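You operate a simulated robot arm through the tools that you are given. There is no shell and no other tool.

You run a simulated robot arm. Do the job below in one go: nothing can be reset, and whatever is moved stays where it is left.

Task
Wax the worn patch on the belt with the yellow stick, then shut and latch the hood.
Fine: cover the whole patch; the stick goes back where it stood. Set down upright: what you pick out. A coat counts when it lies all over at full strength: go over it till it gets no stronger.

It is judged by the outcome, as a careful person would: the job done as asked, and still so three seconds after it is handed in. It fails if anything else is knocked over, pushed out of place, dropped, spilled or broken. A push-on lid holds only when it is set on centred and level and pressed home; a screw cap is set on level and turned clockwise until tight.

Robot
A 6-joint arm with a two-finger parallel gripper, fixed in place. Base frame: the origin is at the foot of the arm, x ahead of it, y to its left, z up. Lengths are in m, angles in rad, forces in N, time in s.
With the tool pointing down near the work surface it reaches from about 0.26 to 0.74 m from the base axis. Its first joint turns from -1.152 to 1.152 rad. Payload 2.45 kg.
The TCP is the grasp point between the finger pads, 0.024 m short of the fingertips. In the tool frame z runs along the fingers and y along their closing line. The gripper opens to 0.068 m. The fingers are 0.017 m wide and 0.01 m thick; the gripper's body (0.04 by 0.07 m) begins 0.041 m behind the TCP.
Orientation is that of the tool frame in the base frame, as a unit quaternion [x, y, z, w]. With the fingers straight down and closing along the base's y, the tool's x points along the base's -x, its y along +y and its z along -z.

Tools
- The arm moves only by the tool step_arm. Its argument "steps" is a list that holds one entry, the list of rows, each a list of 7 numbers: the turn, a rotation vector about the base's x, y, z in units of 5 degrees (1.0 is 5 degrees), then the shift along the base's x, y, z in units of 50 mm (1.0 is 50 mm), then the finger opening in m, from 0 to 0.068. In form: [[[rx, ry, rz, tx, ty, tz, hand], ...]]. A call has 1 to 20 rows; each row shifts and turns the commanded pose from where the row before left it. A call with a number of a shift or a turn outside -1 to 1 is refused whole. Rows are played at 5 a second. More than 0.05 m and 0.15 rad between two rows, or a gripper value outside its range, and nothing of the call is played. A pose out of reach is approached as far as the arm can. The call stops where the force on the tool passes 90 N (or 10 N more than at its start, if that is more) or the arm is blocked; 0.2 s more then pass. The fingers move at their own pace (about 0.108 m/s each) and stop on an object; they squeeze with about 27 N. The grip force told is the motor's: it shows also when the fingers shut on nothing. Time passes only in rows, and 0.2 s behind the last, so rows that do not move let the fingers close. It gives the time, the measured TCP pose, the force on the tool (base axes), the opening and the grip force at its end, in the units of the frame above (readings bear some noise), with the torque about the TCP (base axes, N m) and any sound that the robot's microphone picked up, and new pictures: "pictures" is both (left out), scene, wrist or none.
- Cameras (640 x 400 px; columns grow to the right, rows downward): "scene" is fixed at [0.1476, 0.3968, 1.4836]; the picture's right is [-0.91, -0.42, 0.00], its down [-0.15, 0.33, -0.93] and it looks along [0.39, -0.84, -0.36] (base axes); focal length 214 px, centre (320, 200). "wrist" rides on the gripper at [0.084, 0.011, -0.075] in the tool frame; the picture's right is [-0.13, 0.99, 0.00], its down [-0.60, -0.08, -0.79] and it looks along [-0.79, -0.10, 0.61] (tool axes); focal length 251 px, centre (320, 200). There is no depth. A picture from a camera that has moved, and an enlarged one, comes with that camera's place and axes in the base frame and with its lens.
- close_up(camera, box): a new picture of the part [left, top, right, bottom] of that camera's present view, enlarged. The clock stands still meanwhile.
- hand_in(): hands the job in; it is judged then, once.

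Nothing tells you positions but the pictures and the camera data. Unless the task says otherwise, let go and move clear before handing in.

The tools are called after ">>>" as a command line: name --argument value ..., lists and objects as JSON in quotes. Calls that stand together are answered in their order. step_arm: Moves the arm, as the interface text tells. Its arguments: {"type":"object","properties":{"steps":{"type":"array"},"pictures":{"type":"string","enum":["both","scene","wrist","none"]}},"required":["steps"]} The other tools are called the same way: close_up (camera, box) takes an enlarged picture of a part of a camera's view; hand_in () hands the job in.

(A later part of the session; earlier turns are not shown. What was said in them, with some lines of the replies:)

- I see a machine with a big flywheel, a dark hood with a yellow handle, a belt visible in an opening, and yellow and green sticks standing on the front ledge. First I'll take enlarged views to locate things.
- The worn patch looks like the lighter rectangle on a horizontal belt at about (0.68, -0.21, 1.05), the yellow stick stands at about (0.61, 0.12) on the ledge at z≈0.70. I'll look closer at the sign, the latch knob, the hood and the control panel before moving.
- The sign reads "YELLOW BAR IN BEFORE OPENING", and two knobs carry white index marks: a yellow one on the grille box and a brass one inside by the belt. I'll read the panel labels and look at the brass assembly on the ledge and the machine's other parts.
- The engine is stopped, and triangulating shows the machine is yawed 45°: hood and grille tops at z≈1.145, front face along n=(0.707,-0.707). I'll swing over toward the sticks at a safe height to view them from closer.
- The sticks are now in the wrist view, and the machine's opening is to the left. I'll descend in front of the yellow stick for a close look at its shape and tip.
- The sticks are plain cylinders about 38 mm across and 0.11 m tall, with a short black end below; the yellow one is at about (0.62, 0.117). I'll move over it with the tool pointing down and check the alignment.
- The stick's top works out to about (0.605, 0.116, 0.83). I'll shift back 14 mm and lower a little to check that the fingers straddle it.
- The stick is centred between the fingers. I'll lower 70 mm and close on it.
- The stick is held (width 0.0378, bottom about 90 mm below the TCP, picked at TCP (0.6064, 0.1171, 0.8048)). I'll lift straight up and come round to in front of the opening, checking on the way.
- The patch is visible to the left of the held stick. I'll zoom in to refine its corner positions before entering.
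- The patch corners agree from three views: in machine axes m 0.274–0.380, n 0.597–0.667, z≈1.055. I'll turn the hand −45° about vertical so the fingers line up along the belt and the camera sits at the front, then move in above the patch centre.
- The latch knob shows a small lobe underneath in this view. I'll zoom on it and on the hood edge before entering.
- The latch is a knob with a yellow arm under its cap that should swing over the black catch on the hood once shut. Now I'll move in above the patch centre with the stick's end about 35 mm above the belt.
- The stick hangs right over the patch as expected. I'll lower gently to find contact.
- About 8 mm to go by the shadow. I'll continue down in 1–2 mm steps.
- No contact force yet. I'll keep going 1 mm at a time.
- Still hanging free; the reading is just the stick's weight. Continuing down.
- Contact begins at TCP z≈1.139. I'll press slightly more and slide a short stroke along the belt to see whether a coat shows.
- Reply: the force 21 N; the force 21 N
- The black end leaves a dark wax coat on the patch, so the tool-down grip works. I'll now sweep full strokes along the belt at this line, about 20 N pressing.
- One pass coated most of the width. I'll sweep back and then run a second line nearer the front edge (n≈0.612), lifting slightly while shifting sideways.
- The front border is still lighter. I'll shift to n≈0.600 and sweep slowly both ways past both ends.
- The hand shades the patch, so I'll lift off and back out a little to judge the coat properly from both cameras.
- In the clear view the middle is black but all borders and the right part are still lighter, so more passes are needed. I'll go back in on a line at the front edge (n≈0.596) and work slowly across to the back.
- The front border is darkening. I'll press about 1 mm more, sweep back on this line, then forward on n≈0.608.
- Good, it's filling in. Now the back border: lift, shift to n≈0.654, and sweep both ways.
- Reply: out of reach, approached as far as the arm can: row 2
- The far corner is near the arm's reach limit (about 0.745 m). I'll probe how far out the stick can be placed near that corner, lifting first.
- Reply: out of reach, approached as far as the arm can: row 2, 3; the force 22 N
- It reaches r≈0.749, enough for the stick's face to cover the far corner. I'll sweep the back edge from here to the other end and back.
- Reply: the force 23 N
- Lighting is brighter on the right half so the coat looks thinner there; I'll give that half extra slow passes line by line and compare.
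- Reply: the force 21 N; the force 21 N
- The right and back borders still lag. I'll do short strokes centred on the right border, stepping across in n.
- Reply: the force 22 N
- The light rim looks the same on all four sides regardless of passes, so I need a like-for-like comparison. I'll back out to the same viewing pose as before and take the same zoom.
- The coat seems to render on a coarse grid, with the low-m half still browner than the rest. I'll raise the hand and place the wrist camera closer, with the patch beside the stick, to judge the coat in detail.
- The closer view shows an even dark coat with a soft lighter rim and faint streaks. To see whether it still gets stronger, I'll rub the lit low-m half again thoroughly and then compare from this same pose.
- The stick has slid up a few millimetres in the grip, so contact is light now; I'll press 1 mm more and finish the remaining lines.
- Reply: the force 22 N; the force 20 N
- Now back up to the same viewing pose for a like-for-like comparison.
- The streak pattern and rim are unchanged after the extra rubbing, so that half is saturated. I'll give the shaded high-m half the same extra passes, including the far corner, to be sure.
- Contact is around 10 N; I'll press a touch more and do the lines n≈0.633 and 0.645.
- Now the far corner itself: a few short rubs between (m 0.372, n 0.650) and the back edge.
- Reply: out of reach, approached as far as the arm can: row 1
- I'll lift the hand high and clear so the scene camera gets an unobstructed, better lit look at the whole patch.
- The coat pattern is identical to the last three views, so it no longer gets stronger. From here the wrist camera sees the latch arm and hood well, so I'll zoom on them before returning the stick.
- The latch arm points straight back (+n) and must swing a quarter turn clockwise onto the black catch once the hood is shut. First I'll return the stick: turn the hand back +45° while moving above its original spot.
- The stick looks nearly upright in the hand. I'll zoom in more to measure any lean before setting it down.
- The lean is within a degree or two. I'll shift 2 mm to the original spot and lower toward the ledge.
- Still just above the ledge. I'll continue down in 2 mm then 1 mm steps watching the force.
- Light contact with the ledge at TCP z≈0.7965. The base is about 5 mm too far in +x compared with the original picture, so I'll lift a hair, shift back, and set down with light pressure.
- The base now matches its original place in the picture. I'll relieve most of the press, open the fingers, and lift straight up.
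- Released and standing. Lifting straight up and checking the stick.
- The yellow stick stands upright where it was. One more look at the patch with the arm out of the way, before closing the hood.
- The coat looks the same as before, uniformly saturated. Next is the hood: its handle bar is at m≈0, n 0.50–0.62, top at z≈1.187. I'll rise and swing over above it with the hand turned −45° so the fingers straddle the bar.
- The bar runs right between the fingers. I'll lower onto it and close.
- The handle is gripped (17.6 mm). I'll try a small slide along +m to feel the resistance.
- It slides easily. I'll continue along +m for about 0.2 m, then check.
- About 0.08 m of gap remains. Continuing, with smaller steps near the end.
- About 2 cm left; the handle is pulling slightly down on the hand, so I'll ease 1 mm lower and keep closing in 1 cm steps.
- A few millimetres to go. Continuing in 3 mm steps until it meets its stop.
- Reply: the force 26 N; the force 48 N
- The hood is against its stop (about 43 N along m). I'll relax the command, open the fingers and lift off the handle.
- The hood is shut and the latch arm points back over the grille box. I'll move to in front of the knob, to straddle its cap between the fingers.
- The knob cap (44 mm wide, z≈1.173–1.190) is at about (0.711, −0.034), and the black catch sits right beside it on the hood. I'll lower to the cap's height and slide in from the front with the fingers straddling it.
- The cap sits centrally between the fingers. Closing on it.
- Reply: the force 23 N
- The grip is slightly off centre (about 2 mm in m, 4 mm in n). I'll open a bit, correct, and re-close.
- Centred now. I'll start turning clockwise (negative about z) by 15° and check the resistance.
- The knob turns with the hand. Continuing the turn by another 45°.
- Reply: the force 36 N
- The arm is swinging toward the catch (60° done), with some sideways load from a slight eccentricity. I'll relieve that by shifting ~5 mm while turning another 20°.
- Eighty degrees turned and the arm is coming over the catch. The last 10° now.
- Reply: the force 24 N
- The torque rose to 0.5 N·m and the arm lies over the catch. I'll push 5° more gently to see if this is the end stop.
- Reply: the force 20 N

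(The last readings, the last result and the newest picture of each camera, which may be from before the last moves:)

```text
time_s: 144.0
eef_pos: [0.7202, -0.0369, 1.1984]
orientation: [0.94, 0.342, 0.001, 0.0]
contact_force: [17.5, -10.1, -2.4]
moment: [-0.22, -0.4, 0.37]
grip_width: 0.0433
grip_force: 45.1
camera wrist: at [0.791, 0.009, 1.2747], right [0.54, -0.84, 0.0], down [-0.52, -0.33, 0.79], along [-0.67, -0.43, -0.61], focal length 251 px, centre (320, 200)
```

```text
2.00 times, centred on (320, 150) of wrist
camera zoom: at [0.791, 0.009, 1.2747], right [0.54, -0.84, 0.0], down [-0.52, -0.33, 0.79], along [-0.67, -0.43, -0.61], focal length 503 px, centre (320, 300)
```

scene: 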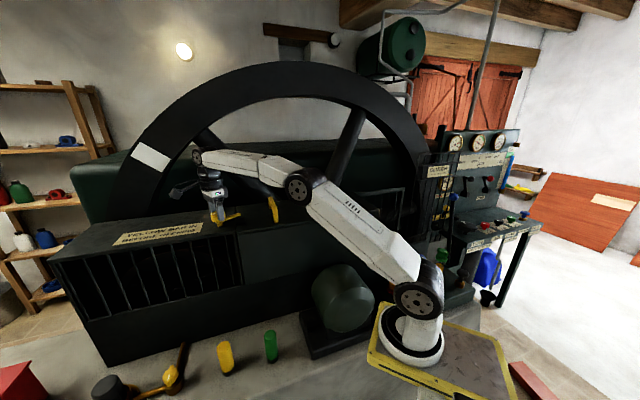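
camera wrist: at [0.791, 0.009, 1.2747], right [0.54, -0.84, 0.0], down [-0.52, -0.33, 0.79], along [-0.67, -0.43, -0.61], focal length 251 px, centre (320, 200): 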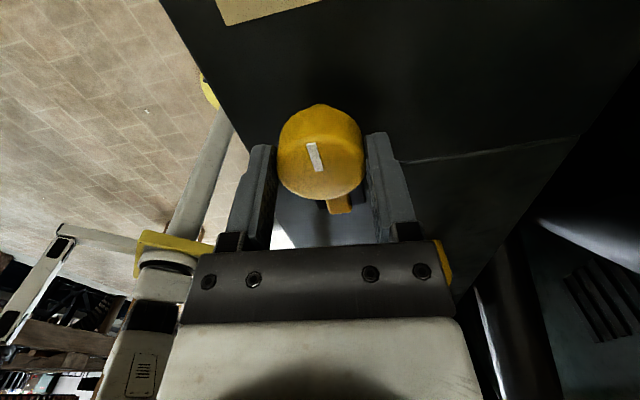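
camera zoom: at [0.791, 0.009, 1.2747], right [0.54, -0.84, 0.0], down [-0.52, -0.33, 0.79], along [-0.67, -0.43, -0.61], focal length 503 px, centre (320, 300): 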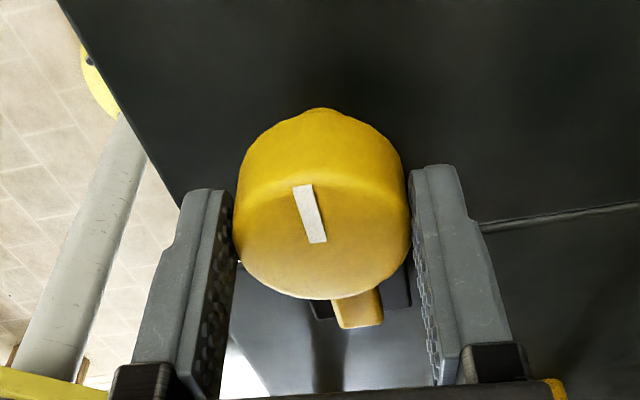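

The arm stayed put while the fingers slipped on the cap: that is the end stop, with the arm lying over the catch. I'll open the fingers and lift off the knob.

>>> step_arm --steps '[[[0, 0, 0, 0, 0, 0, 0.05], [0, 0, 0, 0, 0, 0, 0.068], [0, 0, 0, 0, 0, 0, 0.068], [0, 0, 0, 0, 0, 0, 0.068]]]' --pictures "wrist"

>>> close_up --camera "scene" --box '[180, 180, 260, 240]'

>>> close_up --camera "wrist" --box '[200, 50, 440, 250]'

```text
time_s: 145.0
eef_pos: [0.7199, -0.036, 1.1992]
orientation: [0.94, 0.342, 0.0, 0.0]
contact_force: [-0.1, 0.0, 0.3]
moment: [-0.02, 0.01, -0.02]
grip_width: 0.0677
grip_force: 0.0
camera wrist: at [0.7902, 0.0095, 1.2741], right [0.54, -0.84, 0.0], down [-0.51, -0.33, 0.79], along [-0.67, -0.43, -0.61], focal length 251 px, centre (320, 200)
```

wrist: 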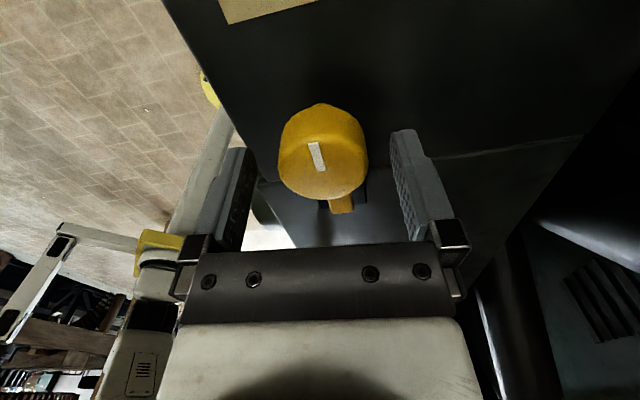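

```text
6.67 times, centred on (220, 210) of scene
camera zoom: at [0.1476, 0.3968, 1.4836], right [-0.91, -0.42, 0.0], down [-0.15, 0.33, -0.93], along [0.39, -0.84, -0.36], focal length 1430 px, centre (987, 133)
```

zoom: 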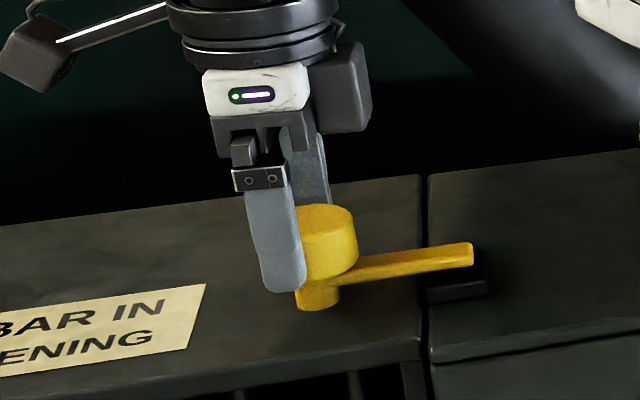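

```text
2.00 times, centred on (320, 150) of wrist
camera zoom: at [0.7902, 0.0095, 1.2741], right [0.54, -0.84, 0.0], down [-0.51, -0.33, 0.79], along [-0.67, -0.43, -0.61], focal length 503 px, centre (320, 300)
```

zoom: 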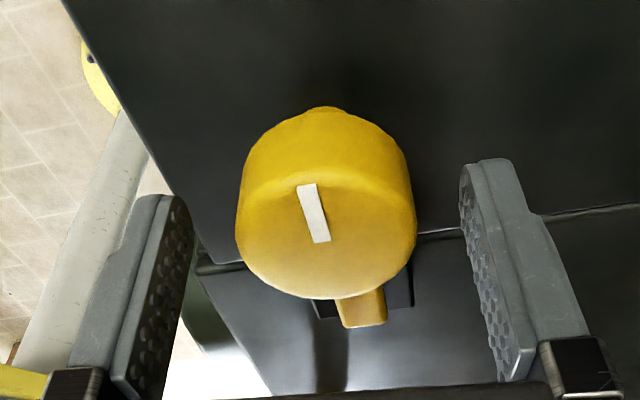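

Released cleanly and the latch stayed put. Now lifting clear in small steps.

>>> step_arm --steps '[[[0, 0, 0, -0.03, 0, 0.2, 0.068], [0, 0, 0, -0.03, 0, 0.2, 0.068], [0, 0, 0, -0.04, 0, 0.2, 0.068], [0, 0, 0, -0.1, 0, 0.2, 0.068], [0, 0, 0, 0, 0, 0, 0.068]]]' --pictures "none"

>>> close_up --camera "scene" --box '[180, 180, 260, 240]'

```text
time_s: 146.2
eef_pos: [0.7094, -0.0357, 1.2392]
orientation: [0.94, 0.342, 0.0, 0.0]
contact_force: [1.0, 0.4, -0.3]
moment: [0.01, -0.05, 0.0]
grip_width: 0.0677
grip_force: 0.1
```

```text
6.67 times, centred on (220, 210) of scene
camera zoom: at [0.1476, 0.3968, 1.4836], right [-0.91, -0.42, 0.0], down [-0.15, 0.33, -0.93], along [0.39, -0.84, -0.36], focal length 1430 px, centre (987, 133)
```

zoom: 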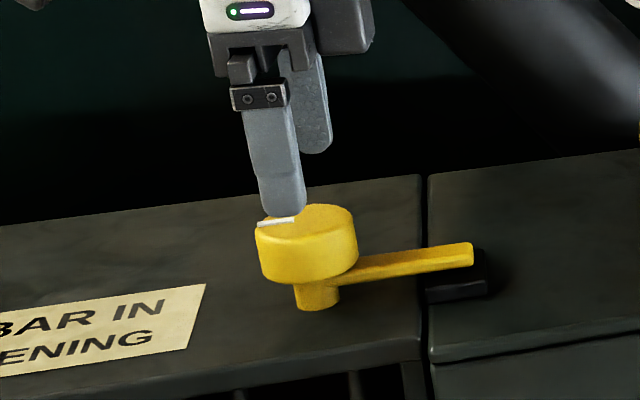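

Clear of the knob. I'll retreat up and back toward the base, unwinding the hand, and then inspect everything.

>>> step_arm --steps '[[[0, 0, 0, -0.6, 0, 0.4, 0.068], [0, 0, 0.9, -0.6, 0, 0.5, 0.068], [0, 0, 0.9, -0.6, 0, 0.5, 0.068], [0, 0, 0.9, -0.6, 0, 0.5, 0.068], [0, 0, 0.9, -0.6, 0, 0.5, 0.068], [0, 0, 0.9, -0.6, 0, 0.4, 0.068], [0, 0, 0.9, -0.6, 0, 0.3, 0.068], [0, 0, 0.9, -0.6, -0.4, 0, 0.068], [0, 0, 0.9, 0, -0.6, 0, 0.068], [0, 0, 0.9, 0, -0.6, 0, 0.068], [0, 0, 0.9, 0, -0.6, 0, 0.068], [0, 0, 0, 0, 0, 0, 0.068]]]' --pictures "both"

>>> close_up --camera "scene" --box '[170, 170, 300, 250]'

>>> close_up --camera "scene" --box '[180, 300, 280, 380]'

```text
time_s: 148.8
eef_pos: [0.4691, -0.1458, 1.394]
orientation: [0.737, 0.676, 0.0, 0.0]
contact_force: [-0.9, 0.0, 0.0]
moment: [-0.03, 0.02, 0.02]
grip_width: 0.068
grip_force: 0.0
camera wrist: at [0.4869, -0.063, 1.4684], right [0.98, -0.21, 0.0], down [-0.13, -0.6, 0.79], along [-0.17, -0.77, -0.61], focal length 251 px, centre (320, 200)
```

scene: 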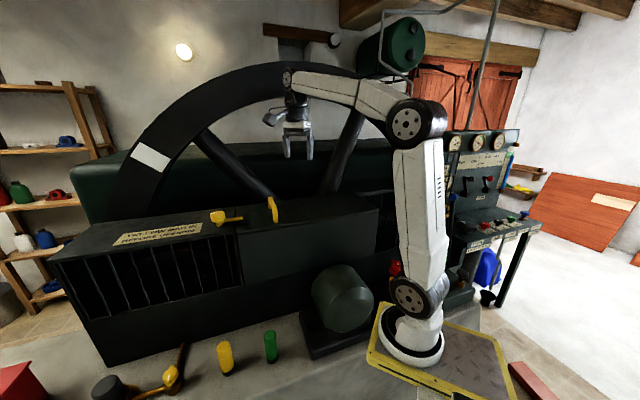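
wrist: 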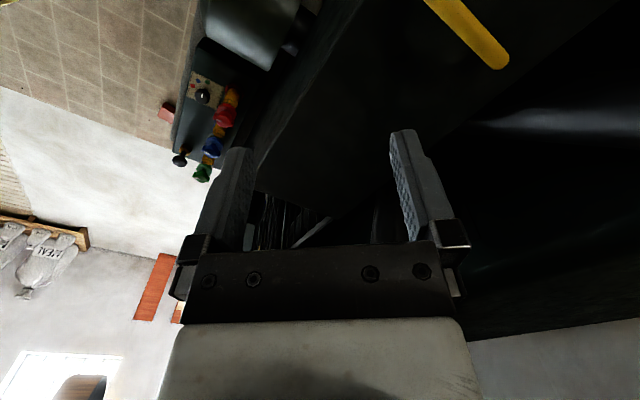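

```text
4.92 times, centred on (235, 210) of scene
camera zoom: at [0.1476, 0.3968, 1.4836], right [-0.91, -0.42, 0.0], down [-0.15, 0.33, -0.93], along [0.39, -0.84, -0.36], focal length 1056 px, centre (738, 151)
```

zoom: 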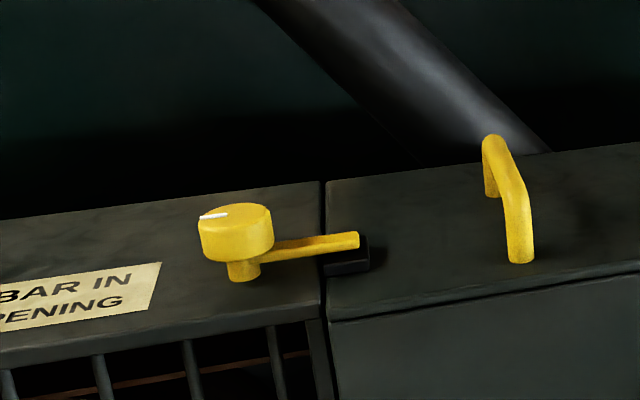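

```text
5.00 times, centred on (230, 340) of scene
camera zoom: at [0.1476, 0.3968, 1.4836], right [-0.91, -0.42, 0.0], down [-0.15, 0.33, -0.93], along [0.39, -0.84, -0.36], focal length 1072 px, centre (770, -500)
```

zoom: 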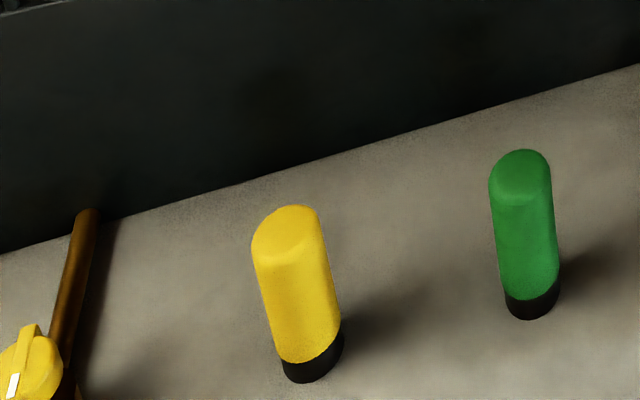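

The hood is shut with the latch arm turned onto its stop over the catch. The yellow stick is upright in its original spot, the green stick and brass parts are untouched, and the hand is open and clear, so I'm handing the job in.

>>> hand_in

```text
The job is handed in.
```

I waxed the worn patch, put the yellow stick back where it stood, and shut and latched the hood. I handed the job in, but the result hasn't come back yet.

- **Wax:** I went over the whole patch in overlapping strokes until further passes made no visible change. A thin lighter rim and faint streaks stayed visible all round. I took these as part of how a full coat looks, but the pictures alone don't prove that. The far back corner was at the edge of the arm's reach, and I covered it with the edge of the stick.
- **Stick:** It stands upright, matching its original place in the pictures to within a couple of millimetres.
- **Hood:** I slid it along until it hit its stop. A thin gap to the grille box remains there.
- **Latch:** I turned the yellow knob a quarter turn clockwise until it would go no further. Its arm now lies over the black catch on the hood.

In the final pictures nothing else had moved. The gripper was open and clear when I handed in.
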